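You operate a simulated robot arm through the tools that you are given. There is no shell and no other tool. Be economical: measure what you need, move in short steps, check, and stop when the job is done.

Carry out the task below with a simulated robot arm. There is one attempt and no reset: what you move stays moved.

TASK
Let the nip pressure down to 0, open the nip, drain the trough and wipe up the splashes.
Fine: drain into the white bucket, shut the valve; use the grey pad and put it back. What is to be rubbed or washed off counts as gone when no trace of it is left.

Only the result counts: the job must be done as asked and must still hold three seconds after the hand-in. Knocking over, shifting, dropping, spilling or breaking anything else fails it.

THE ROBOT
A 7-joint arm with a two-finger parallel gripper on a trunk, on a base that drives. Base frame: it is fixed to the floor where the robot stands at the start and does not move with it; the origin is under the middle of the robot, x ahead of it, y to its left, z up. Readings come in mm, degrees, newtons and seconds.
With the tool pointing down near the work surface it reaches from about 100 to 420 mm from the robot's upright axis, wherever it stands. Its first joint turns from -166.0 to 166.0 degrees. Places, roughly: black back button [200, -1100, 1100]; black clamp lever [0, -1300, 1100]; black knob [1000, 0, 1300]; blue water valve handle [1000, 100, 1200]; brass knob [-2000, -4100, 1100]; brush lever [300, -900, 1100]; control panel [200, -1100, 1200]; feeler lever [700, -300, 1200]; green start button [100, -1200, 1100]; grey knob [400, -900, 1300]; guide slider [700, -500, 1300]; mangle nip lever [900, 0, 1000]; red drain valve handle [900, 300, 700]; red handle [400, -700, 1500]; tension lever [800, -200, 1300]; trough [1800, -300, 900]. Payload 3.91 kg.
The TCP is the grasp point between the finger pads, 30 mm short of the fingertips. In the tool frame z runs along the fingers and y along their closing line. Largest opening 110 mm; finger width 20, thickness 10; the body of the gripper, 48 by 112 mm, starts 55 mm behind the TCP.
Orientation is told as [roll, pitch, yaw] about the base's x, y, z axes, in that order, counted from this pose: with the fingers straight down and closing along the base's y, the tool's x points along the base's -x, its y along +y and its z along -z.

THE INTERFACE
- The arm moves only by the tool move_arm. Its argument "deltas" is text: rows parted by semicolons, each of 7 numbers parted by spaces: the shift along the base's x, y, z in units of 30 mm (1.0 is 30 mm), then the turn, a rotation vector about the base's x, y, z in units of 8 degrees (1.0 is 8 degrees), then the opening in per cent of the stroke, from 0 (shut) to 100 (fully open). In form: dx dy dz ax ay az claw; .... A call has 1 to 20 rows; each row shifts and turns the commanded pose from where the row before left it. A call with a number of a shift or a turn outside -1 to 1 is refused whole. Each row takes 0.2 s and may step no farther than 50 mm and 8.6 degrees from the row before; otherwise, or with a gripper value out of range, the whole call is refused. Where a pose cannot be reached the arm comes as near as it can. A force on the tool above 90 N (or 10 N above the force at the start of the call, whichever is more), or a blocked arm, ends the call early, and 0.2 s more pass. Each finger travels about 72 mm/s and halts on what it meets, pressing with about 28 N; the grip force reading is that of the motor and also rises with nothing between the fingers. The clock runs only during rows and for 0.2 s after the last one: add rows that do not move to give the fingers time. The reply holds the time, the measured pose of the TCP, the force on the tool along the base axes, the opening and the grip force, in the units named above and with some noise, with the torque about the TCP (base axes, N m) and any sound that the robot's microphone picked up.
- Cameras (640 x 400 px; columns grow to the right, rows downward): "scene" is now at [257.7, -17.4, 1421.2]; the picture's right is [-0.19, -0.98, 0.00], its down [-0.50, 0.09, -0.86] and it looks along [0.85, -0.16, -0.51] (base axes); focal length 272 px, centre (320, 200). "wrist" rides on the gripper at [72, 17, -103] in the tool frame; the picture's right is [-0.23, 0.97, 0.00], its down [-0.76, -0.18, -0.62] and it looks along [-0.61, -0.14, 0.78] (tool axes); focal length 222 px, centre (320, 200). There is no depth. A picture from a camera that has moved, and an enlarged one, comes with that camera's place and axes in the base frame and with its lens.
- grab_frame(camera): a new picture of that camera. No time passes.
- lift_body(by): slides the trunk up (or, below 0, down) by that many mm; the arm and the scene camera ride with it, the base frame stays. It gives what a move gives, with no picture.
- base_move(legs): drives the robot by 1 to 6 legs, each [ahead, left, turn to the left] in mm, mm and degrees, along the robot's own axes; the way and the turn of a leg run together, so that a leg with both is an arc; at most 1500 mm and 180 degrees a leg. The arm and the cameras ride along, it lands a little off, and it stops where it bumps. It gives what a move gives.
- pan_tilt(pan, tilt): turns the head with the scene camera to pan (to the left, within 86 degrees either way) and tilt (down, from -29 to 69), counted from straight ahead of the robot. It gives what a move gives.
- close_up(camera, box): a new picture of the part [left, top, right, bottom] of that camera's present view, enlarged. No time passes.
- sign_off(): hands the job in; it is judged then, once.

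Work in short steps. Places have to be worked out from the pictures, the camera data and where the tool is seen: move nearer, look again, correct. Check each grasp and each placing, and mend what went wrong. You have 120 turns and 98 pictures in all, those below and enlarged ones among them. Open the gripper and draw the arm clear of the work before you hand the job in, unless the task says otherwise; then end with one line.

The tools are called as name(argument=value, ...) on one line, values as JSON. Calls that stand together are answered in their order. move_arm: Moves the arm, as the interface text tells. Its arguments: {"type":"object","properties":{"deltas":{"type":"string"}},"required":["deltas"]} The other tools are called the same way: lift_body (by) slides the trunk up or down; base_move (legs) drives the base; pan_tilt (pan, tilt) turns the head that bears the scene camera; grab_frame (camera) takes a picture; close_up (camera, box) takes an enlarged picture of a part of a camera's view; sign_off () hands the job in.

At the start:

```text
time: 0.0
tcp_pos: [591.6, 306.1, 999.4]
ee_rot: [0.1, 0.1, 0.0]
force: [-1.6, 0.2, -0.1]
torque: [0.02, 0.0, 0.01]
finger_gap: 110.0
finger_force: 0.1
trunk travel left (down, up): [-600.0, 82.0]
robot x, y, heading: [0.5, -0.5, 0.1]
head pan, tilt: [-10.7, 30.6]
```

scene: 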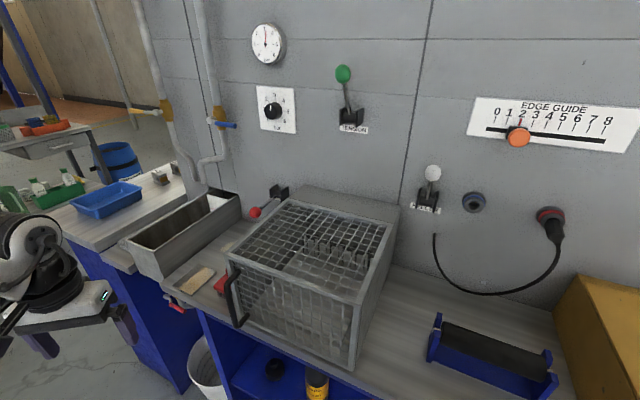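
wrist: 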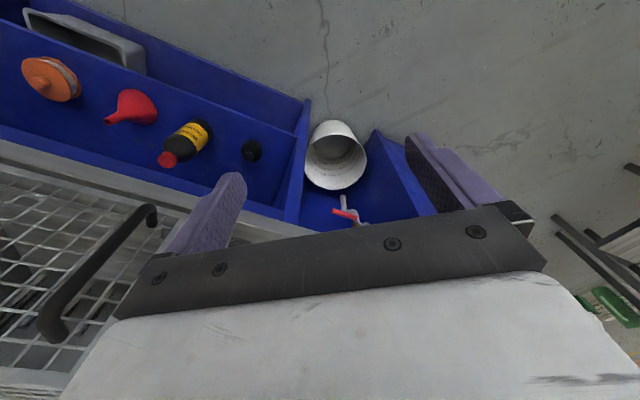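

The first pictures show the gauge, black knob, trough, red nip lever and the red drain valve. I look closer at the key parts.

close_up(camera="scene", box=[220, 10, 400, 140])

close_up(camera="scene", box=[110, 170, 310, 320])

close_up(camera="wrist", box=[220, 80, 460, 250])

```text
3.08 times, centred on (310, 75) of scene
camera zoom: at [257.7, -17.4, 1421.2], right [-0.19, -0.98, 0.0], down [-0.5, 0.09, -0.86], along [0.85, -0.16, -0.51], focal length 837 px, centre (351, 585)
```

zoom: 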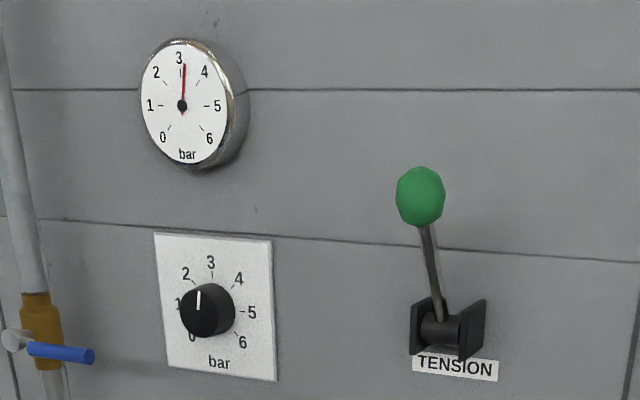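

```text
2.67 times, centred on (210, 245) of scene
camera zoom: at [257.7, -17.4, 1421.2], right [-0.19, -0.98, 0.0], down [-0.5, 0.09, -0.86], along [0.85, -0.16, -0.51], focal length 726 px, centre (613, 80)
```

zoom: 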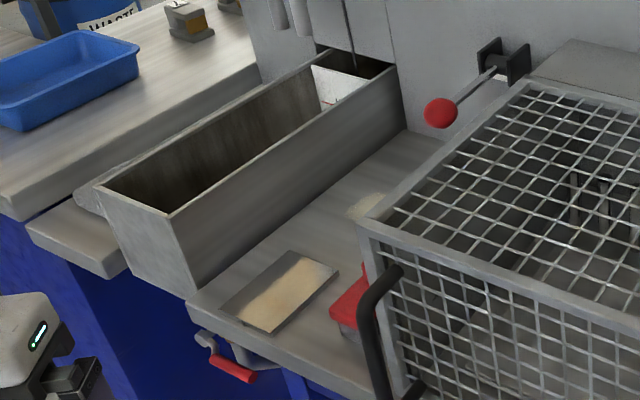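

```text
2.35 times, centred on (340, 165) of wrist
camera zoom: at [518.4, 323.0, 1103.4], right [0.23, 0.97, 0.0], down [0.76, -0.18, 0.62], along [0.61, -0.14, -0.78], focal length 523 px, centre (273, 282)
```

zoom: 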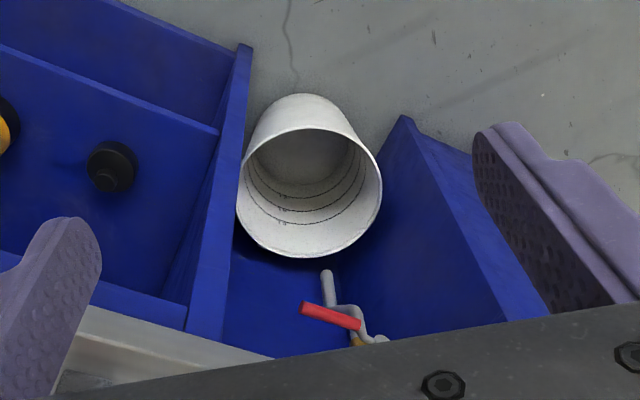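

The gauge reads about 3 bar and the knob's 0 lies at lower left. I turn the head to see the trough end, the pads and the bucket.

pan_tilt(pan=10, tilt=50)

grab_frame(camera="scene")

close_up(camera="scene", box=[230, 60, 470, 210])

```text
time: 0.8
tcp_pos: [592.2, 305.5, 999.2]
ee_rot: [0.0, 0.0, 0.0]
force: [0.1, -0.3, -0.1]
torque: [0.02, -0.01, -0.02]
finger_gap: 110.0
finger_force: 0.0
trunk travel left (down, up): [-600.0, 82.0]
robot x, y, heading: [-0.7, 1.0, -0.1]
head pan, tilt: [10.0, 50.0]
```

```text
92 pictures are left
camera scene: at [245.0, 12.6, 1392.7], right [0.17, -0.98, 0.0], down [-0.75, -0.13, -0.64], along [0.63, 0.11, -0.77], focal length 272 px, centre (320, 200)
```

scene: 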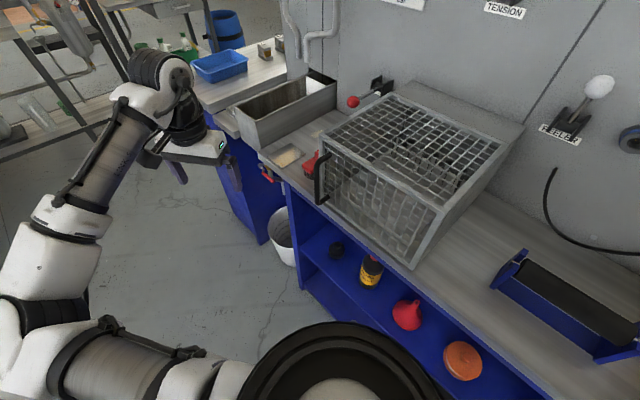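

```text
2.67 times, centred on (350, 135) of scene
camera zoom: at [245.0, 12.6, 1392.7], right [0.17, -0.98, 0.0], down [-0.75, -0.13, -0.64], along [0.63, 0.11, -0.77], focal length 726 px, centre (240, 373)
```

zoom: 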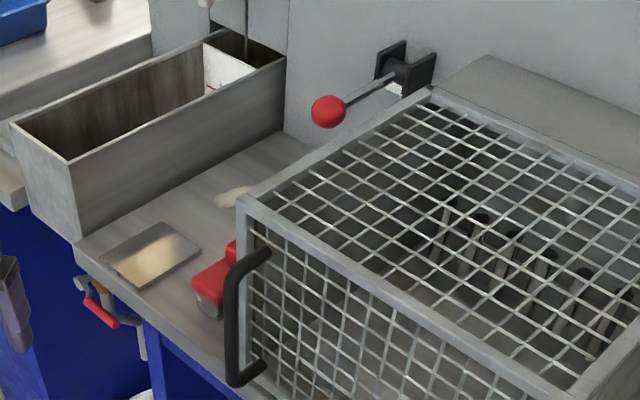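

The wall is turned about -35° to the base x axis (its inward normal is about [0.82, -0.58]). I put the tool horizontal and higher while I am still clear of the bench.

move_arm(deltas="-0.4 0 0.6 0 -1 0 60;-0.4 0 0.6 0 -1 0 60;-0.4 0 0.6 0 -1 0 60;-0.4 0 0.6 0 -1 0 60;-0.4 0 0.6 0 -1 0 60;-0.4 0 0.6 0 -1 0 60;-0.4 0 0.6 0 -1 0 60;-0.4 0 0.6 0 -1 0 60;-0.4 0 0.6 0 -1 0 60;-0.4 0 0.6 0 -1 0 60;-0.4 0 0.6 0 -1 0 60;-0.4 0 0.6 0 -0.25 0 60;0 0 0 0 0 0 60")

```text
time: 3.6
tcp_pos: [447.3, 305.8, 1215.7]
ee_rot: [164.5, -89.9, -164.5]
force: [-0.5, 0.1, 0.0]
torque: [-0.01, -0.02, 0.02]
finger_gap: 66.0
finger_force: 0.1
trunk travel left (down, up): [-600.0, 82.0]
robot x, y, heading: [-2.9, -1.5, -0.1]
head pan, tilt: [10.0, 50.0]
```

The tool is horizontal at z 1216. I drive to in front of the knob and turn to face the wall.

base_move(legs=[[271, 176, 0], [0, 0, -35.2]])

pan_tilt(pan=15, tilt=25)

grab_frame(camera="scene")

grab_frame(camera="wrist")

```text
time: 7.5
tcp_pos: [815.1, 177.5, 1214.8]
ee_rot: [136.1, -89.9, -170.6]
force: [0.1, -0.1, -0.4]
torque: [0.03, -0.03, 0.02]
finger_gap: 65.9
finger_force: 0.1
trunk travel left (down, up): [-600.0, 82.0]
robot x, y, heading: [272.9, 177.0, -34.5]
head pan, tilt: [10.0, 50.0]
```

```text
time: 8.4
tcp_pos: [817.7, 177.5, 1215.9]
ee_rot: [145.5, -89.9, -179.9]
force: [0.3, -0.8, -0.2]
torque: [0.01, -0.03, 0.01]
finger_gap: 65.9
finger_force: 0.2
trunk travel left (down, up): [-600.0, 82.0]
robot x, y, heading: [270.7, 174.7, -34.4]
head pan, tilt: [15.0, 25.0]
```

```text
90 pictures are left
camera scene: at [501.0, 50.5, 1430.0], right [-0.33, -0.94, 0.0], down [-0.4, 0.14, -0.91], along [0.85, -0.3, -0.42], focal length 272 px, centre (320, 200)
```

scene: 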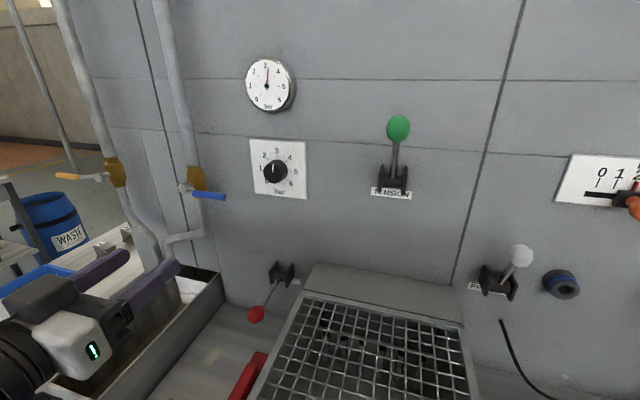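

```text
89 pictures are left
camera wrist: at [739.6, 249.5, 1143.8], right [0.55, 0.8, 0.23], down [-0.61, 0.21, 0.76], along [0.56, -0.56, 0.61], focal length 222 px, centre (320, 200)
```

wrist: 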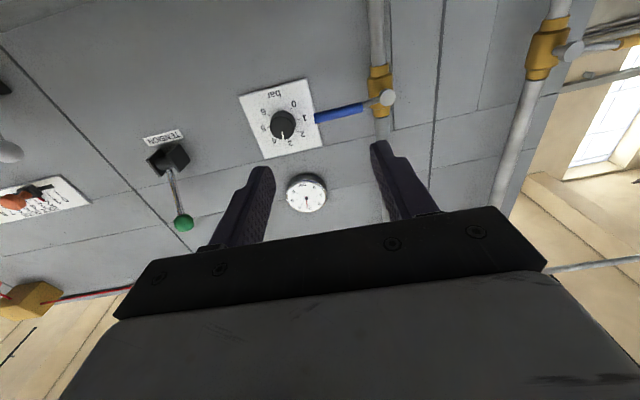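

Triangulation puts the knob at about [994, -34, 1260], with the plate about 838 mm into the wall direction. I go in front of it, rolled forward so that the counter-clockwise turn has room.

move_arm(deltas="0.51 -0.72 0.19 0.817 -0.577 0 65;0.51 -0.72 0.19 0.817 -0.577 0 65;0.51 -0.72 0.19 0.817 -0.577 0 65;0.51 -0.72 0.19 0.817 -0.577 0 65;0.51 -0.72 0.19 0.817 -0.577 0 65;0.51 -0.72 0.19 0.817 -0.577 0 65;0.51 -0.72 0.19 0.817 -0.577 0 65;0.51 -0.72 0.19 0.817 -0.577 0 65;0 0 0 0 0 0 65")

grab_frame(camera="wrist")

grab_frame(camera="scene")

```text
time: 10.6
tcp_pos: [917.4, 40.5, 1278.5]
ee_rot: [92.4, -25.5, -123.8]
force: [0.0, -1.2, -0.3]
torque: [0.02, 0.0, 0.02]
finger_gap: 71.5
finger_force: 0.2
trunk travel left (down, up): [-600.0, 82.0]
robot x, y, heading: [267.4, 185.6, -33.9]
head pan, tilt: [15.0, 25.0]
stopped in row 9: the arm was blocked; the commanded pose is now the measured one
```

```text
88 pictures are left
camera wrist: at [869.0, 155.9, 1259.0], right [0.08, 0.2, 0.98], down [-0.94, -0.3, 0.14], along [0.32, -0.93, 0.16], focal length 222 px, centre (320, 200)
```

wrist: 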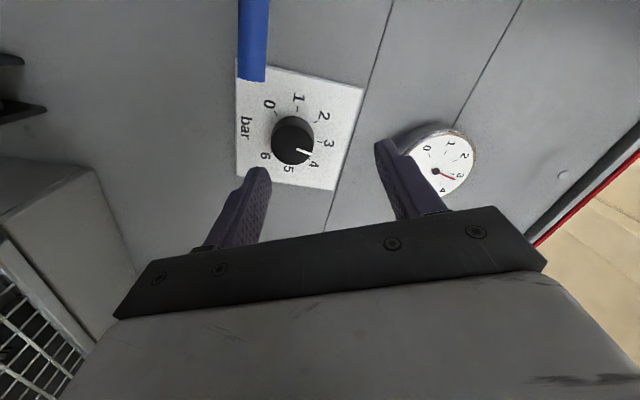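

```text
87 pictures are left
camera scene: at [477.4, 70.0, 1434.4], right [-0.32, -0.95, 0.0], down [-0.38, 0.13, -0.91], along [0.86, -0.3, -0.4], focal length 272 px, centre (320, 200)
```

scene: 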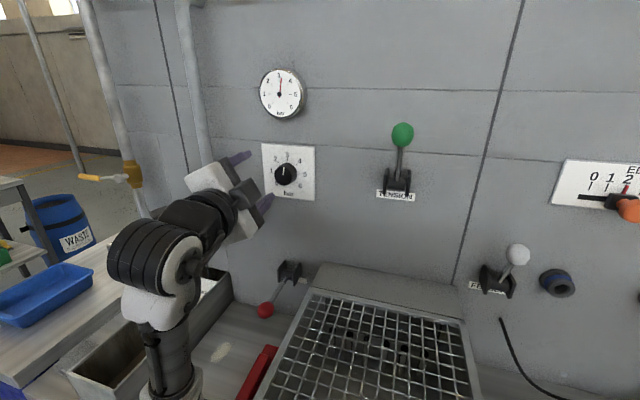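

Something blocked the arm before the knob, perhaps the blue handle or a joint limit. I look closely before moving on.

close_up(camera="scene", box=[90, 100, 330, 250])

```text
2.67 times, centred on (210, 175) of scene
camera zoom: at [477.4, 70.0, 1434.4], right [-0.32, -0.95, 0.0], down [-0.38, 0.13, -0.91], along [0.86, -0.3, -0.4], focal length 726 px, centre (613, 267)
```

zoom: 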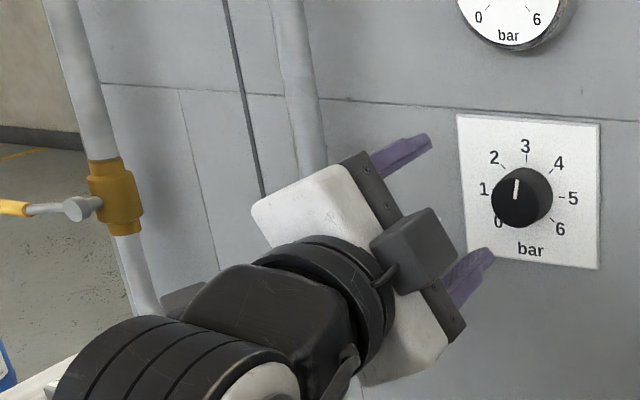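

The handle is not what the gripper touched. I look at the forearm near the trough.

pan_tilt(pan=35, tilt=40)

grab_frame(camera="scene")

```text
time: 11.4
tcp_pos: [919.5, 41.9, 1279.7]
ee_rot: [92.4, -25.6, -123.5]
force: [0.2, -0.1, 0.2]
torque: [0.0, 0.02, 0.04]
finger_gap: 71.3
finger_force: 0.1
trunk travel left (down, up): [-600.0, 82.0]
robot x, y, heading: [272.8, 185.4, -34.0]
head pan, tilt: [35.0, 40.0]
```

```text
85 pictures are left
camera scene: at [476.3, 102.2, 1411.9], right [0.02, -1.0, 0.01], down [-0.63, -0.02, -0.78], along [0.78, 0.01, -0.63], focal length 272 px, centre (320, 200)
```

scene: 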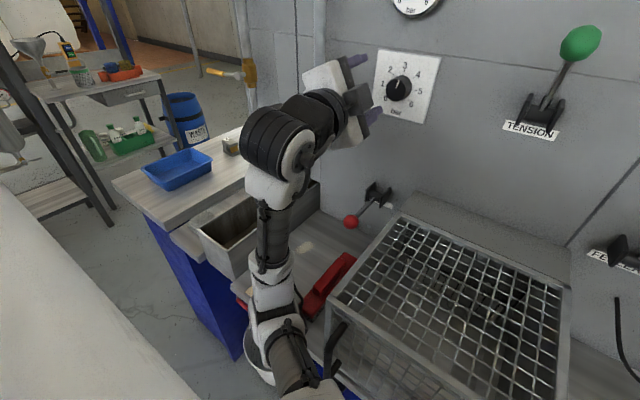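

The elbow hangs low at the bench edge, so that was the block. I back up and raise the trunk to work with a straighter, higher arm.

base_move(legs=[[-130, 60, 0]])

lift_body(by=80)

grab_frame(camera="scene")

```text
time: 12.8
tcp_pos: [863.7, 141.2, 1263.4]
ee_rot: [90.9, -25.8, -124.2]
force: [-0.3, 1.1, -0.3]
torque: [0.0, 0.05, 0.0]
finger_gap: 71.4
finger_force: 0.0
trunk travel left (down, up): [-600.0, 82.0]
robot x, y, heading: [199.1, 302.9, -33.8]
head pan, tilt: [35.0, 40.0]
```

```text
time: 13.9
tcp_pos: [864.4, 139.2, 1341.9]
ee_rot: [90.8, -25.8, -124.2]
force: [-0.1, 0.6, -0.1]
torque: [0.0, 0.0, -0.06]
finger_gap: 71.7
finger_force: 0.1
trunk travel left (down, up): [-680.0, 2.0]
robot x, y, heading: [197.6, 302.3, -34.2]
head pan, tilt: [35.0, 40.0]
```

```text
84 pictures are left
camera scene: at [423.7, 208.0, 1486.7], right [0.01, -1.0, 0.0], down [-0.64, -0.01, -0.77], along [0.77, 0.01, -0.64], focal length 272 px, centre (320, 200)
```

scene: 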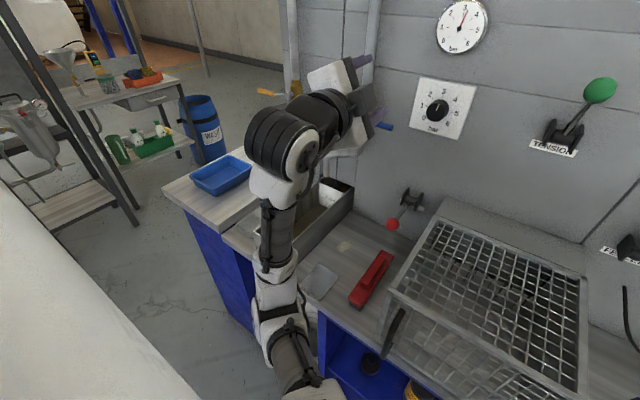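

The arm has more room now. I approach the knob again to a standoff.

move_arm(deltas="0.42 -0.75 -0.46 0 0 0 65;0.42 -0.75 -0.46 0 0 0 65;0.42 -0.75 -0.46 0 0 0 65;0.42 -0.75 -0.46 0 0 0 65;0.42 -0.75 -0.46 0 0 0 65;0.42 -0.75 -0.46 0 0 0 65;0 0 0 0 0 0 65")

grab_frame(camera="wrist")

```text
time: 15.5
tcp_pos: [938.7, 3.7, 1260.7]
ee_rot: [90.9, -25.8, -124.1]
force: [-0.8, -0.3, 0.7]
torque: [-0.03, -0.01, 0.02]
finger_gap: 71.6
finger_force: 0.0
trunk travel left (down, up): [-680.0, 2.0]
robot x, y, heading: [201.6, 303.4, -34.2]
head pan, tilt: [35.0, 40.0]
```

```text
83 pictures are left
camera wrist: at [892.4, 121.3, 1243.5], right [0.11, 0.19, 0.98], down [-0.94, -0.29, 0.16], along [0.31, -0.94, 0.15], focal length 222 px, centre (320, 200)
```

wrist: 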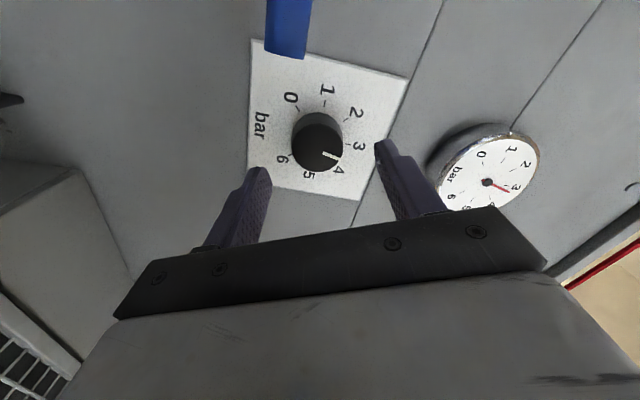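

The knob face is about 42 mm ahead of the TCP and centred. I advance 33 mm and close on it.

move_arm(deltas="0.45 -0.31 0 0 0 0 65;0.45 -0.31 0 0 0 0 65;0 0 0 0 0 0 30;0 0 0 0 0 0 20;0 0 0 0 0 0 20")

grab_frame(camera="wrist")

```text
time: 16.7
tcp_pos: [966.8, -14.8, 1259.1]
ee_rot: [90.6, -25.8, -124.1]
force: [-9.5, 1.1, -13.2]
torque: [0.2, 0.28, -0.14]
finger_gap: 39.9
finger_force: 45.1
trunk travel left (down, up): [-680.0, 2.0]
robot x, y, heading: [196.4, 302.7, -34.3]
head pan, tilt: [35.0, 40.0]
```

```text
82 pictures are left
camera wrist: at [919.9, 102.7, 1242.1], right [0.11, 0.19, 0.98], down [-0.94, -0.29, 0.17], along [0.31, -0.94, 0.14], focal length 222 px, centre (320, 200)
```

wrist: 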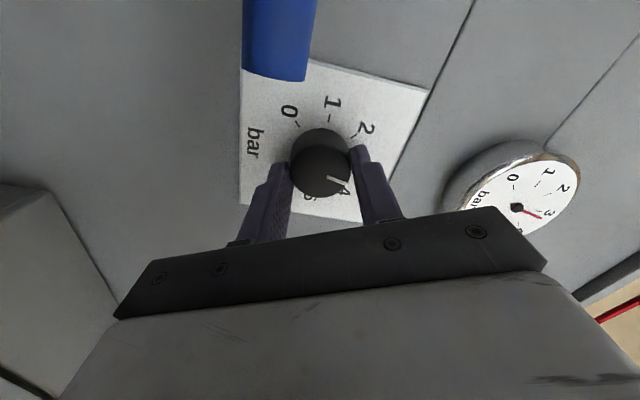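

The knob is gripped (40 mm). I turn it counter-clockwise in steps.

move_arm(deltas="0 0 0 -0.82 0.565 0 18;0 0 0 -0.82 0.565 0 18;0 0 0 -0.82 0.565 0 18;0 0 0 -0.82 0.565 0 18;0 0 0 -0.82 0.565 0 18;0 0 0 -0.82 0.565 0 18;0 0 0 -0.82 0.565 0 18;0 0 0 -0.82 0.565 0 18")

grab_frame(camera="wrist")

```text
time: 18.3
tcp_pos: [966.3, -4.7, 1256.2]
ee_rot: [87.4, -78.6, -122.5]
force: [-45.5, -43.0, -11.6]
torque: [1.02, 0.85, -1.96]
finger_gap: 51.2
finger_force: 31.2
trunk travel left (down, up): [-680.0, 2.0]
robot x, y, heading: [198.7, 307.2, -33.5]
head pan, tilt: [35.0, 40.0]
stopped in row 7: the force on the tool passed its limit at 98 N (the readings are from after the stop); the commanded pose is now the measured one
```

```text
81 pictures are left
camera wrist: at [897.6, 80.0, 1189.3], right [0.53, 0.74, 0.42], down [-0.69, 0.09, 0.72], along [0.49, -0.67, 0.56], focal length 222 px, centre (320, 200)
```

wrist: 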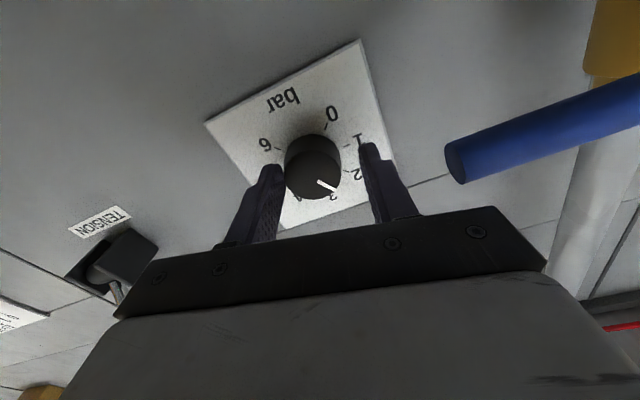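

The gripper body ran against the blue handle at this roll angle. I check the knob's reading closely.

close_up(camera="wrist", box=[220, 60, 460, 230])

```text
2.35 times, centred on (340, 145) of wrist
camera zoom: at [897.6, 80.0, 1189.3], right [0.53, 0.74, 0.42], down [-0.69, 0.09, 0.72], along [0.49, -0.67, 0.56], focal length 523 px, centre (273, 329)
```

zoom: 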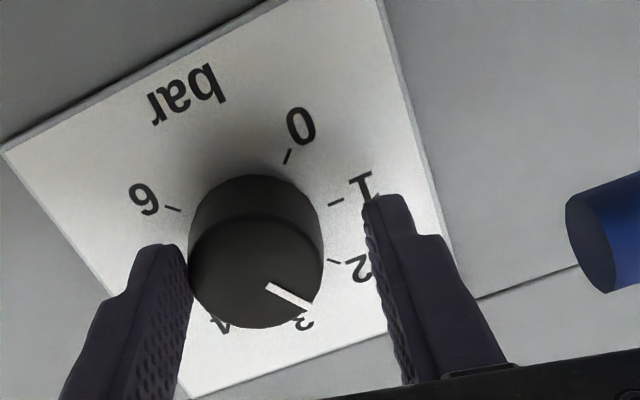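

The knob has turned to about 2.2, so it does turn. I release, back off and roll to about +105°, keeping clear of the handle, for a new turn.

move_arm(deltas="0 0 0 0 0 0 65;0 0 0 0 0 0 65;-0.6 0.3 0 0 0 0 65;-0.7 0.3 0.1 0 0 0 65;0 0 0 0.82 -0.57 0 65;0 0 0 0.82 -0.57 0 65;0 0 0 0.82 -0.57 0 65;0 0 0 0.82 -0.57 0 65;0 0 0 0.82 -0.57 0 65;0 0 0 0.82 -0.57 0 65;0 0 0 0.82 -0.57 0 65;0 0 0 0.82 -0.57 0 65;0 0 0 0.82 -0.57 0 65;0 0 0 0.82 -0.57 0 65;0 0 0 0.82 -0.57 0 65;0 0 0 0.82 -0.57 0 65;0 0 0 0 0 0 65")

grab_frame(camera="wrist")

```text
time: 21.9
tcp_pos: [927.8, 8.6, 1260.6]
ee_rot: [90.5, 17.6, -124.4]
force: [-0.3, 0.3, -0.2]
torque: [0.01, 0.01, 0.0]
finger_gap: 71.4
finger_force: 0.0
trunk travel left (down, up): [-680.0, 2.0]
robot x, y, heading: [199.9, 309.2, -34.0]
head pan, tilt: [35.0, 40.0]
```

```text
79 pictures are left
camera wrist: at [876.4, 119.0, 1298.2], right [-0.3, -0.42, 0.86], down [-0.89, -0.2, -0.4], along [0.34, -0.89, -0.31], focal length 222 px, centre (320, 200)
```

wrist: 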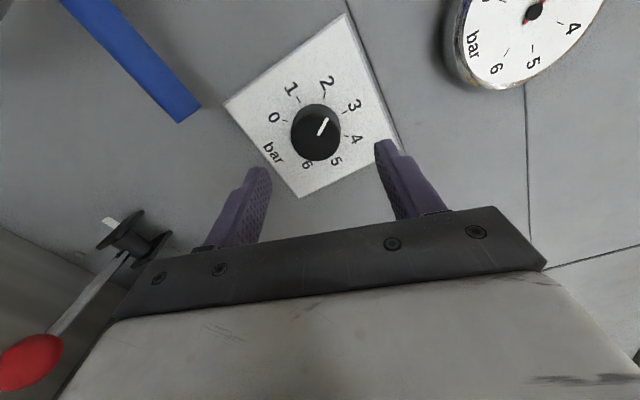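

Now rolled to about 107°, with the knob between 2 and 3. I advance, grip and turn about 85° back.

move_arm(deltas="0.63 -0.38 0 0 0 0 65;0.63 -0.38 0 0 0 0 65;0 0 0 0 0 0 25;0 0 0 0 0 0 16;0 0 0 0 0 0 16;0 0 0 -0.82 0.565 0 16;0 0 0 -0.82 0.565 0 16;0 0 0 -0.82 0.565 0 16;0 0 0 -0.82 0.565 0 16;0 0 0 -0.82 0.565 0 16;0 0 0 -0.82 0.565 0 16;0 0 0 -0.82 0.565 0 16;0 0 0 -0.82 0.565 0 16;0 0 0 -0.82 0.565 0 16;0 0 0 -0.82 0.565 0 16")

grab_frame(camera="wrist")

```text
time: 25.1
tcp_pos: [964.5, -12.2, 1259.7]
ee_rot: [89.6, -62.7, -125.0]
force: [-23.9, -82.1, -18.1]
torque: [0.32, 0.38, -1.81]
finger_gap: 38.6
finger_force: 45.3
trunk travel left (down, up): [-680.0, 2.0]
robot x, y, heading: [197.8, 308.5, -33.6]
head pan, tilt: [35.0, 40.0]
```

```text
78 pictures are left
camera wrist: at [906.7, 87.4, 1203.0], right [0.44, 0.62, 0.65], down [-0.8, -0.05, 0.6], along [0.4, -0.79, 0.47], focal length 222 px, centre (320, 200)
```

wrist: 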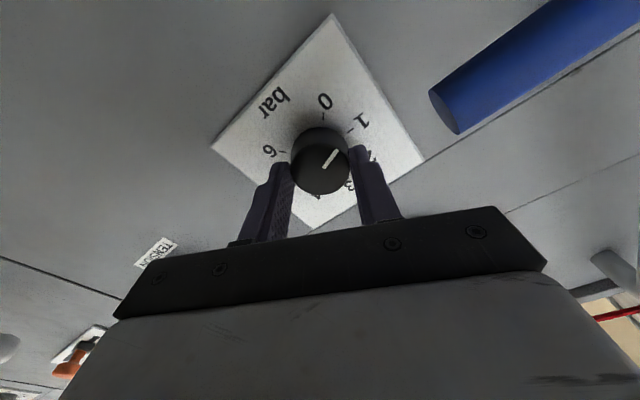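

The knob is now at about 0.8. I release, back off, roll back up and repeat for the rest.

move_arm(deltas="0 0 0 0 0 0 65;0 0 0 0 0 0 65;-0.6 0.35 0 0 0 0 65;-0.6 0.35 0 0 0 0 65;0 0 0 0.82 -0.57 0 65;0 0 0 0.82 -0.57 0 65;0 0 0 0.82 -0.57 0 65;0 0 0 0.82 -0.57 0 65;0 0 0 0.82 -0.57 0 65;0 0 0 0.82 -0.57 0 65;0 0 0 0.82 -0.57 0 65;0 0 0 0.82 -0.57 0 65;0 0 0 0 0 0 65")

grab_frame(camera="wrist")

```text
time: 27.9
tcp_pos: [928.3, 6.3, 1261.1]
ee_rot: [90.7, 1.9, -124.6]
force: [-0.5, 0.0, 0.1]
torque: [-0.02, 0.04, 0.01]
finger_gap: 71.4
finger_force: 0.0
trunk travel left (down, up): [-680.0, 2.0]
robot x, y, heading: [196.6, 304.5, -33.7]
head pan, tilt: [35.0, 40.0]
```

```text
77 pictures are left
camera wrist: at [882.5, 123.7, 1279.2], right [-0.16, -0.21, 0.97], down [-0.94, -0.27, -0.21], along [0.3, -0.94, -0.15], focal length 222 px, centre (320, 200)
```

wrist: 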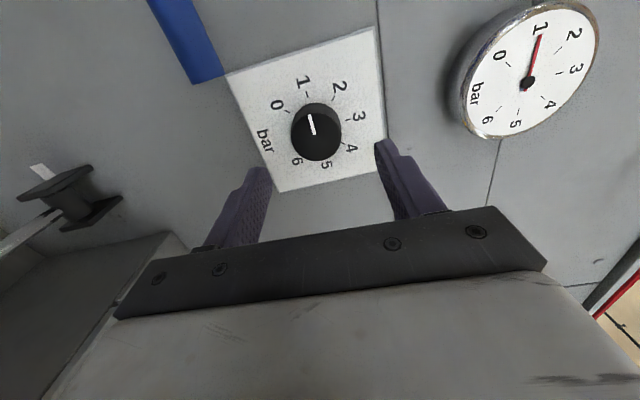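

The gauge reads about 0.9. I grip again and turn about 43° more.

move_arm(deltas="0.63 -0.38 0 0 0 0 65;0.63 -0.38 0 0 0 0 65;0 0 0 0 0 0 25;0 0 0 0 0 0 16;0 0 0 0 0 0 16;0 0 0 -0.74 0.51 0 16;0 0 0 -0.74 0.51 0 16;0 0 0 -0.74 0.51 0 16;0 0 0 -0.74 0.51 0 16;0 0 0 -0.74 0.51 0 16;0 0 0 -0.74 0.51 0 16;0 0 0 0 0 0 16")

grab_frame(camera="wrist")

pan_tilt(pan=10, tilt=25)

grab_frame(camera="scene")

```text
time: 30.5
tcp_pos: [965.5, -17.8, 1263.0]
ee_rot: [90.6, -41.5, -124.6]
force: [-9.9, 3.6, -12.1]
torque: [0.42, 0.66, 0.34]
finger_gap: 40.5
finger_force: 45.5
trunk travel left (down, up): [-680.0, 2.0]
robot x, y, heading: [197.2, 305.9, -33.8]
head pan, tilt: [35.0, 40.0]
```

```text
76 pictures are left
camera wrist: at [916.3, 95.0, 1224.9], right [0.26, 0.4, 0.88], down [-0.9, -0.22, 0.37], along [0.34, -0.89, 0.3], focal length 222 px, centre (320, 200)
```

wrist: 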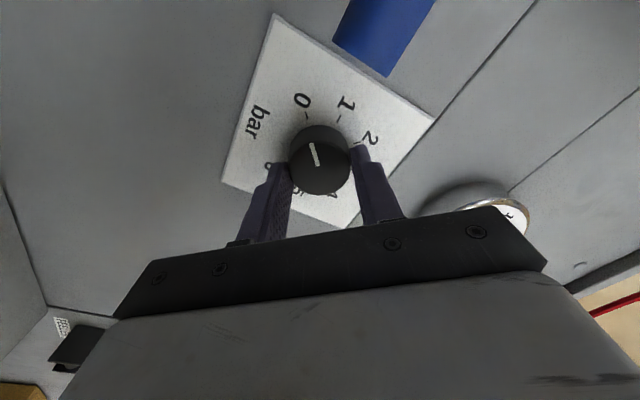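

```text
time: 31.4
tcp_pos: [966.8, -17.3, 1261.8]
ee_rot: [90.6, -41.3, -124.5]
force: [-10.2, 3.4, -13.7]
torque: [0.14, 0.3, -0.25]
finger_gap: 40.1
finger_force: 45.5
trunk travel left (down, up): [-680.0, 2.0]
robot x, y, heading: [198.4, 305.2, -33.7]
head pan, tilt: [10.0, 25.0]
```

```text
75 pictures are left
camera scene: at [423.8, 173.7, 1510.0], right [-0.4, -0.92, 0.0], down [-0.39, 0.17, -0.91], along [0.83, -0.36, -0.42], focal length 272 px, centre (320, 200)
```

scene: 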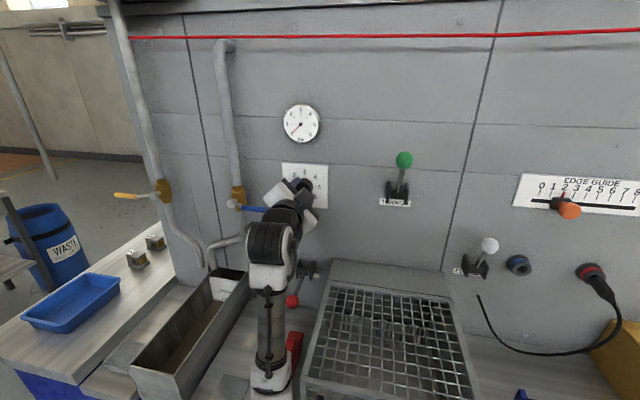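

close_up(camera="scene", box=[270, 90, 340, 150])

```text
6.67 times, centred on (305, 120) of scene
camera zoom: at [423.8, 173.7, 1510.0], right [-0.4, -0.92, 0.0], down [-0.39, 0.17, -0.91], along [0.83, -0.36, -0.42], focal length 1814 px, centre (420, 733)
```

zoom: 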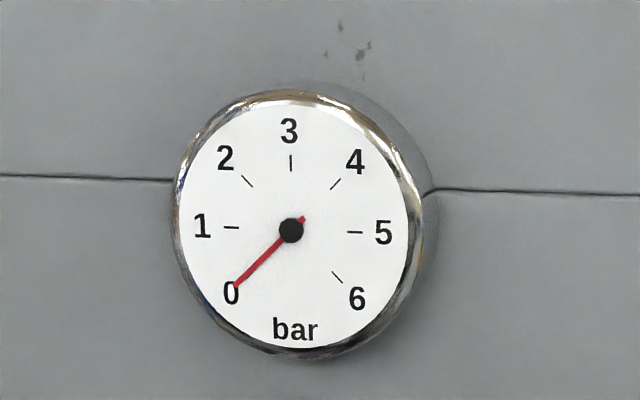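

The gauge needle lies on 0. I nudge a touch more to be against the stop, then release and back off.

move_arm(deltas="0 0 0 -0.4 0.28 0 16;0 0 0 0 0 0 16;0 0 0 0 0 0 65;0 0 0 0 0 0 65;-0.6 0.35 0 0 0 0 65;-0.6 0.35 0 0 0 0 65;-0.6 0.35 0 0 0 0 65;0 0 0 0 0 0 65")

close_up(camera="scene", box=[260, 90, 380, 210])

grab_frame(camera="wrist")

```text
time: 33.2
tcp_pos: [911.5, 14.8, 1261.3]
ee_rot: [90.6, -45.3, -124.6]
force: [-0.2, -0.3, -0.5]
torque: [0.02, -0.01, 0.04]
finger_gap: 71.5
finger_force: 0.1
trunk travel left (down, up): [-680.0, 2.0]
robot x, y, heading: [196.3, 306.4, -33.6]
head pan, tilt: [10.0, 25.0]
```

```text
3.33 times, centred on (320, 150) of scene
camera zoom: at [423.8, 173.7, 1510.1], right [-0.4, -0.91, 0.0], down [-0.39, 0.17, -0.91], along [0.83, -0.37, -0.42], focal length 907 px, centre (320, 367)
```

zoom: 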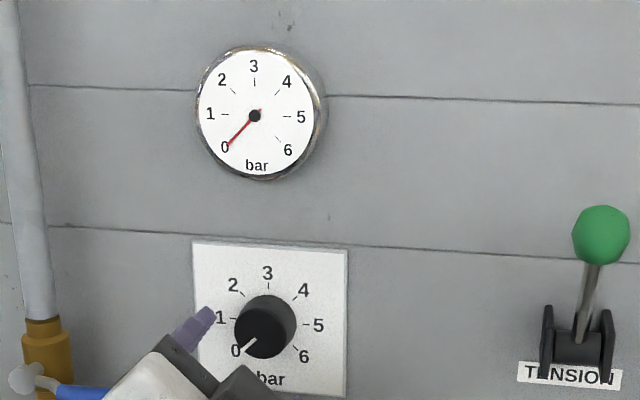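

```text
72 pictures are left
camera wrist: at [860.1, 124.9, 1221.1], right [0.29, 0.44, 0.85], down [-0.89, -0.2, 0.41], along [0.35, -0.87, 0.34], focal length 222 px, centre (320, 200)
```

wrist: 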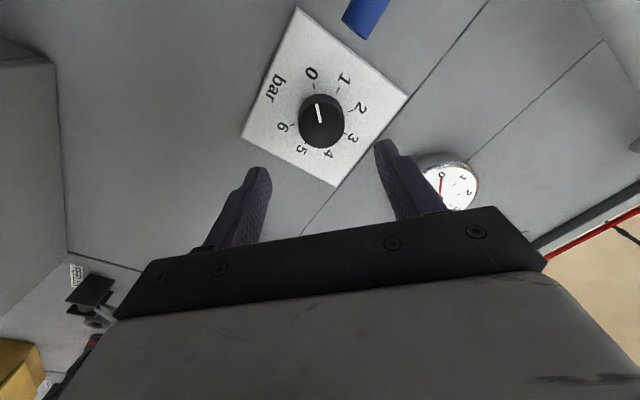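

Pressure is at 0. Now I look at the nip lever behind the arm.

move_arm(deltas="-1 0.7 0 0 0 0 65;-1 0.7 0 0 0 0 65;-1 0.7 0 0 0 0 65;0 1 0.5 0 0 0 65;0 1 0.5 0 0 0 65")

pan_tilt(pan=10, tilt=40)

grab_frame(camera="scene")

close_up(camera="scene", box=[220, 120, 420, 250])

```text
time: 34.4
tcp_pos: [821.9, 140.8, 1291.1]
ee_rot: [90.7, -45.3, -124.7]
force: [0.1, 0.3, -0.3]
torque: [-0.01, -0.01, 0.0]
finger_gap: 71.3
finger_force: 0.0
trunk travel left (down, up): [-680.0, 2.0]
robot x, y, heading: [199.7, 308.3, -33.8]
head pan, tilt: [10.0, 25.0]
```

```text
time: 35.1
tcp_pos: [822.1, 140.1, 1290.8]
ee_rot: [90.6, -45.3, -124.5]
force: [0.1, -0.8, -0.2]
torque: [-0.02, -0.02, 0.01]
finger_gap: 71.4
finger_force: 0.0
trunk travel left (down, up): [-680.0, 2.0]
robot x, y, heading: [199.2, 308.8, -33.6]
head pan, tilt: [10.0, 40.0]
```

```text
71 pictures are left
camera scene: at [417.2, 176.7, 1486.9], right [-0.4, -0.91, 0.0], down [-0.59, 0.26, -0.77], along [0.7, -0.31, -0.64], focal length 272 px, centre (320, 200)
```

scene: 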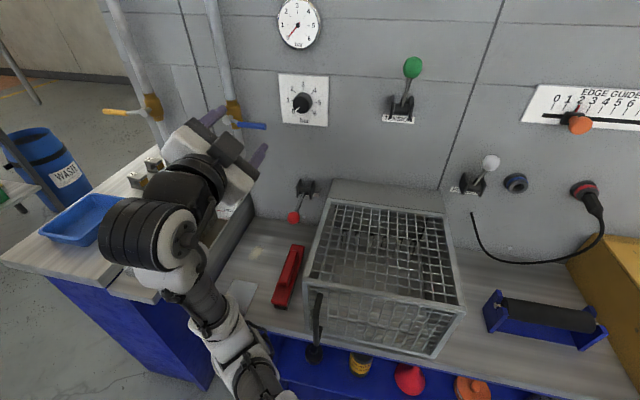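

```text
3.08 times, centred on (320, 185) of scene
camera zoom: at [417.2, 176.7, 1486.9], right [-0.4, -0.91, 0.0], down [-0.59, 0.26, -0.77], along [0.7, -0.31, -0.64], focal length 837 px, centre (320, 246)
```

zoom: 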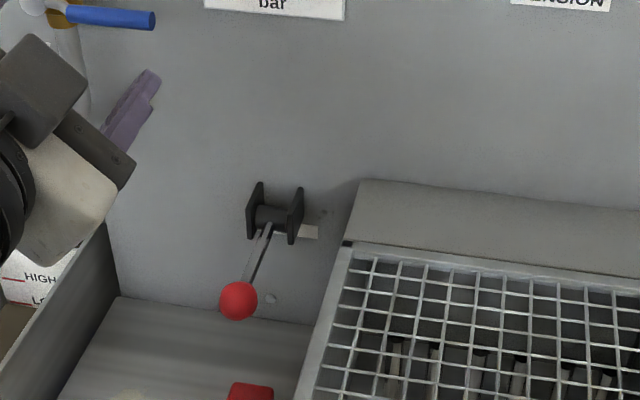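

The nip lever sticks straight out (ball at about [892, 39, 1021], pivot at about n 820). I need its label, so I bring the tool to 45° downward and view it with the wrist camera.

move_arm(deltas="-0.05 -0.11 -0.2 -0.83 0.56 0 60;-0.05 -0.11 -0.2 -0.83 0.56 0 60;-0.05 -0.11 -0.2 -0.83 0.56 0 60;-0.05 -0.11 -0.2 -0.83 0.56 0 60;-0.05 -0.11 -0.2 -0.83 0.56 0 60;-0.05 -0.11 -0.2 -0.5 0.34 0 60;-0.05 -0.11 -0.65 0.56 0.826 0 60;-0.05 -0.11 -0.65 0.56 0.826 0 60;-0.05 -0.11 -0.65 0.56 0.826 0 60;-0.05 -0.11 -0.65 0.56 0.826 0 60;-0.05 -0.11 -0.65 0.56 0.826 0 60;-0.05 -0.11 -0.65 0.34 0.5 0 60;0 0 0 0 0 0 60")

grab_frame(camera="wrist")

```text
time: 38.0
tcp_pos: [810.9, 100.1, 1140.2]
ee_rot: [0.1, -45.4, -33.9]
force: [0.5, 0.7, 0.9]
torque: [-0.02, 0.02, -0.02]
finger_gap: 65.9
finger_force: 0.1
out of reach, approached as far as the arm can: row 5, 6
trunk travel left (down, up): [-680.0, 2.0]
robot x, y, heading: [196.6, 304.7, -33.8]
head pan, tilt: [10.0, 40.0]
```

```text
69 pictures are left
camera wrist: at [715.7, 183.3, 1160.6], right [0.67, 0.72, 0.16], down [-0.03, -0.2, 0.98], along [0.74, -0.66, -0.12], focal length 222 px, centre (320, 200)
```

wrist: 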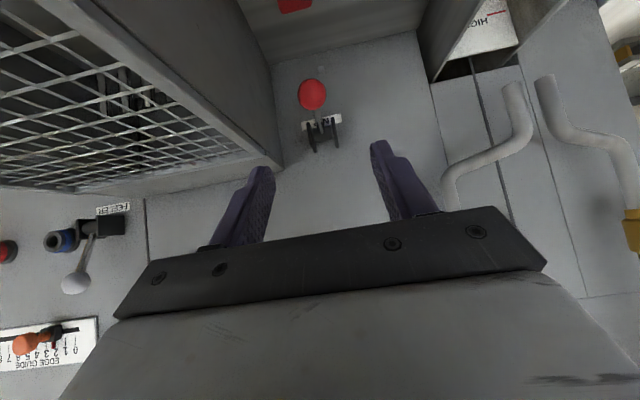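

The view is good (inverted). I enlarge the lever area.

close_up(camera="wrist", box=[280, 65, 370, 155])

```text
4.44 times, centred on (325, 110) of wrist
camera zoom: at [715.7, 183.3, 1160.6], right [0.67, 0.72, 0.16], down [-0.03, -0.2, 0.98], along [0.74, -0.66, -0.12], focal length 987 px, centre (298, 600)
```

zoom: 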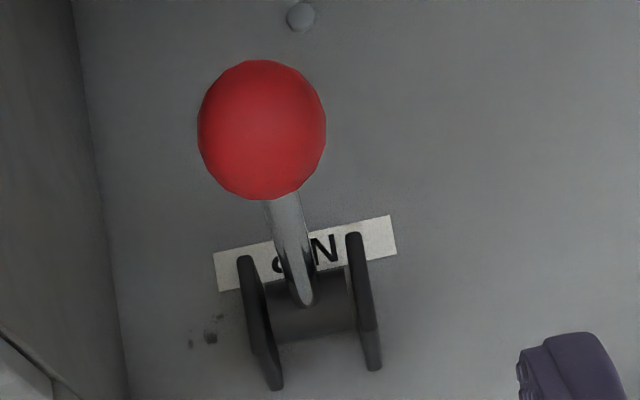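

The label reads NIP. The ball is at about [892, 40, 1020] with clearance to cage and trough, so I move onto it along the tool axis and then check.

move_arm(deltas="0.54 -0.4 -0.8 0 0 0 60;0.54 -0.4 -0.8 0 0 0 60;0.54 -0.4 -0.8 0 0 0 60;0.54 -0.4 -0.8 0 0 0 60;0.54 -0.4 -0.8 0 0 0 60;0 0 0 0 0 0 60")

grab_frame(camera="wrist")

grab_frame(camera="scene")

```text
time: 39.4
tcp_pos: [892.1, 39.5, 1019.9]
ee_rot: [0.2, -45.6, -33.9]
force: [0.4, 1.3, 0.5]
torque: [-0.05, 0.0, -0.03]
finger_gap: 66.2
finger_force: 0.1
trunk travel left (down, up): [-680.0, 2.0]
robot x, y, heading: [199.8, 305.0, -33.9]
head pan, tilt: [10.0, 40.0]
```

```text
67 pictures are left
camera wrist: at [795.9, 122.3, 1040.1], right [0.67, 0.72, 0.16], down [-0.03, -0.2, 0.98], along [0.74, -0.66, -0.11], focal length 222 px, centre (320, 200)
```

wrist: 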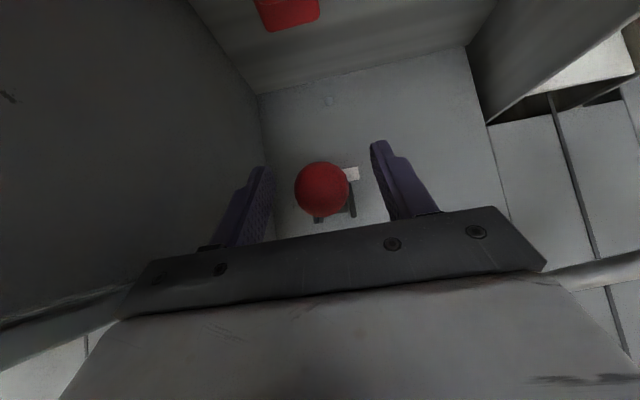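

```text
66 pictures are left
camera scene: at [417.1, 176.8, 1486.8], right [-0.4, -0.91, 0.0], down [-0.59, 0.26, -0.77], along [0.7, -0.31, -0.64], focal length 272 px, centre (320, 200)
```

scene: 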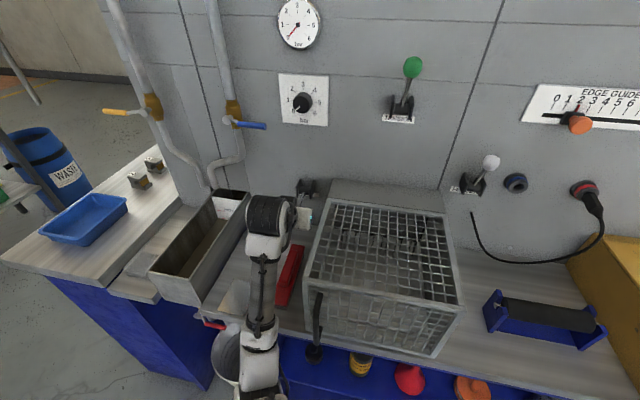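

The ball is centred between the fingers. I close and lift it gently along its arc as a test.

move_arm(deltas="0 0 0 0 0 0 25;0 0 0 0 0 0 15;0 0 0 0 0 0 15;0.03 -0.02 0.33 0.35 0.52 0 15;0.05 -0.04 0.33 0.35 0.52 0 15;0.08 -0.06 0.32 0.35 0.52 0 15;0 0 0 0 0 0 15")

```text
time: 41.0
tcp_pos: [894.9, 37.1, 1048.8]
ee_rot: [0.3, -30.3, -33.9]
force: [-14.8, 13.6, -4.9]
torque: [0.64, 0.81, -0.05]
finger_gap: 31.0
finger_force: 44.7
trunk travel left (down, up): [-680.0, 2.0]
robot x, y, heading: [200.6, 307.7, -33.8]
head pan, tilt: [10.0, 40.0]
```

It moves freely upward. I continue the arc.

move_arm(deltas="0.07 -0.05 0.32 0.35 0.52 0 15;0.09 -0.07 0.31 0.35 0.52 0 15;0.11 -0.08 0.3 0.35 0.52 0 15;0.13 -0.1 0.28 0.35 0.52 0 15;0.15 -0.11 0.27 0.35 0.52 0 15;0.17 -0.12 0.25 0.35 0.52 0 15;0 0 0 0 0 0 15")

grab_frame(camera="wrist")

```text
time: 42.5
tcp_pos: [919.4, 18.8, 1099.8]
ee_rot: [0.2, -0.3, -33.7]
force: [10.3, -0.3, -17.3]
torque: [0.35, 0.25, 0.12]
finger_gap: 31.1
finger_force: 45.3
trunk travel left (down, up): [-680.0, 2.0]
robot x, y, heading: [200.3, 308.9, -33.8]
head pan, tilt: [10.0, 40.0]
```

```text
65 pictures are left
camera wrist: at [867.3, 73.8, 1203.2], right [0.73, 0.68, 0.0], down [0.53, -0.57, 0.63], along [0.43, -0.46, -0.78], focal length 222 px, centre (320, 200)
```

wrist: 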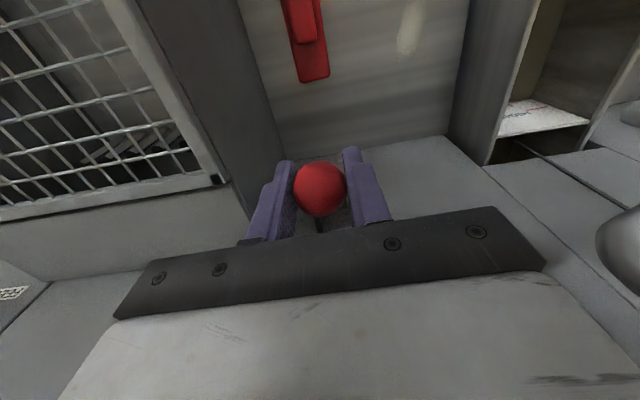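

The lever is about 49° up, but the gripper's column would meet the knob on the wall above. I tilt the tool back forward around the ball, then continue.

move_arm(deltas="0 0 0 -0.56 -0.82 0 15;0 0 0 -0.56 -0.82 0 15;0 0 0 -0.56 -0.82 0 15;0 0 0 -0.56 -0.82 0 15;0 0 0 -0.56 -0.82 0 15;0.2 -0.14 0.2 0 0 0 15;0.22 -0.15 0.18 0 0 0 15;0.24 -0.17 0.16 0 0 0 15;0 0 0 0 0 0 15")

grab_frame(camera="wrist")

grab_frame(camera="scene")

```text
time: 44.5
tcp_pos: [938.5, 8.6, 1120.1]
ee_rot: [-0.3, -40.3, -33.8]
force: [-8.9, 10.4, 0.9]
torque: [0.67, 1.02, 0.03]
finger_gap: 31.2
finger_force: 44.9
trunk travel left (down, up): [-680.0, 2.0]
robot x, y, heading: [199.8, 308.5, -33.9]
head pan, tilt: [10.0, 40.0]
```

```text
64 pictures are left
camera wrist: at [844.0, 89.0, 1151.9], right [0.69, 0.71, 0.14], down [0.05, -0.24, 0.97], along [0.73, -0.66, -0.2], focal length 222 px, centre (320, 200)
```

wrist: 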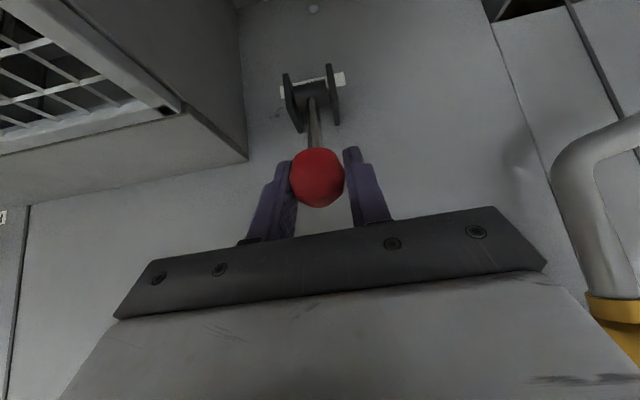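

```text
63 pictures are left
camera scene: at [416.4, 177.8, 1487.1], right [-0.4, -0.92, 0.0], down [-0.59, 0.26, -0.77], along [0.7, -0.31, -0.64], focal length 272 px, centre (320, 200)
```

scene: 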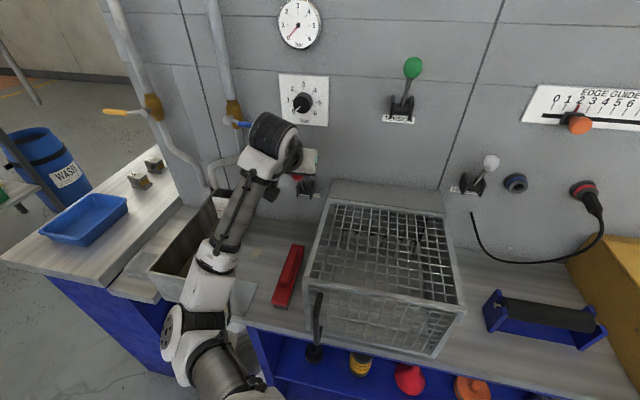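

The lever is at about 65°. I continue up until it stops.

move_arm(deltas="0.25 -0.18 0.13 0 0 0 15;0.26 -0.18 0.1 0 0 0 15;0.27 -0.19 0.08 0 0 0 15;0.27 -0.19 0.04 0 0 0 15;0 0 0 0 0 0 15")

```text
time: 45.8
tcp_pos: [969.1, -16.5, 1129.6]
ee_rot: [-0.2, -40.3, -33.8]
force: [0.2, -0.3, -0.4]
torque: [0.0, -0.02, 0.0]
finger_gap: 16.4
finger_force: 0.1
trunk travel left (down, up): [-680.0, 2.0]
robot x, y, heading: [200.6, 303.5, -33.8]
head pan, tilt: [10.0, 40.0]
```

The fingers slid off the ball (gap 16). I look at where the lever stands.

grab_frame(camera="wrist")

```text
62 pictures are left
camera wrist: at [876.2, 65.4, 1161.7], right [0.69, 0.71, 0.14], down [0.05, -0.24, 0.97], along [0.72, -0.66, -0.2], focal length 222 px, centre (320, 200)
```

wrist: 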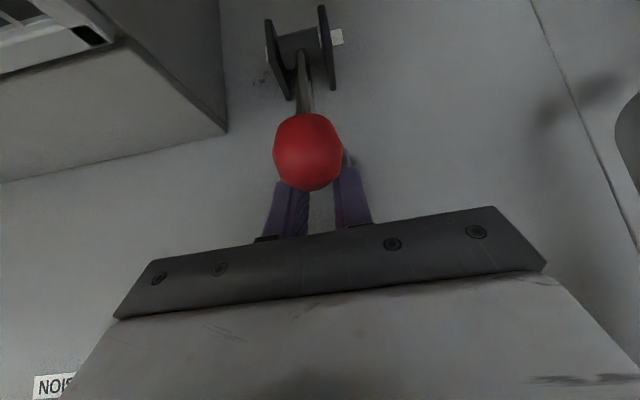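

The ball stopped at about 65° up, evidently its end stop. I open, retreat along the tool axis, and check that it stays.

move_arm(deltas="0 0 0.2 0 0 0 40;0 0 0.2 0 0 0 60;-0.5 0.34 0.6 0 0 0 60;-0.5 0.34 0.6 0 0 0 60;-0.6 0.4 0.3 0 0 0 60;-0.8 0.55 0 0 0 0 60;-0.8 0.55 0 0 0 0 60")

grab_frame(camera="wrist")

```text
time: 47.4
tcp_pos: [873.2, 49.7, 1186.5]
ee_rot: [-0.2, -40.2, -33.7]
force: [0.0, -0.1, -0.3]
torque: [0.03, -0.05, -0.02]
finger_gap: 66.1
finger_force: 0.1
trunk travel left (down, up): [-680.0, 2.0]
robot x, y, heading: [199.3, 309.6, -33.7]
head pan, tilt: [10.0, 40.0]
```

```text
61 pictures are left
camera wrist: at [779.9, 131.5, 1218.6], right [0.69, 0.71, 0.14], down [0.05, -0.25, 0.97], along [0.73, -0.66, -0.21], focal length 222 px, centre (320, 200)
```

wrist: 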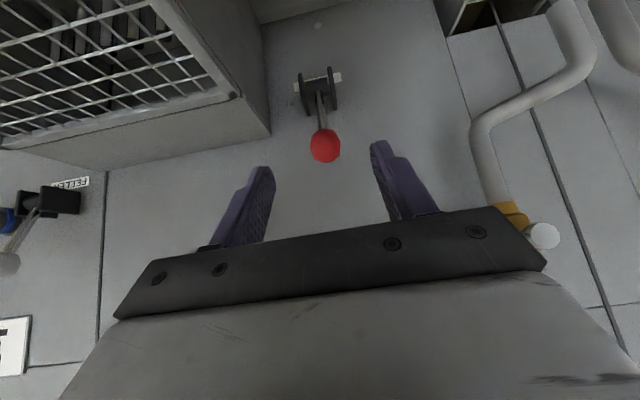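

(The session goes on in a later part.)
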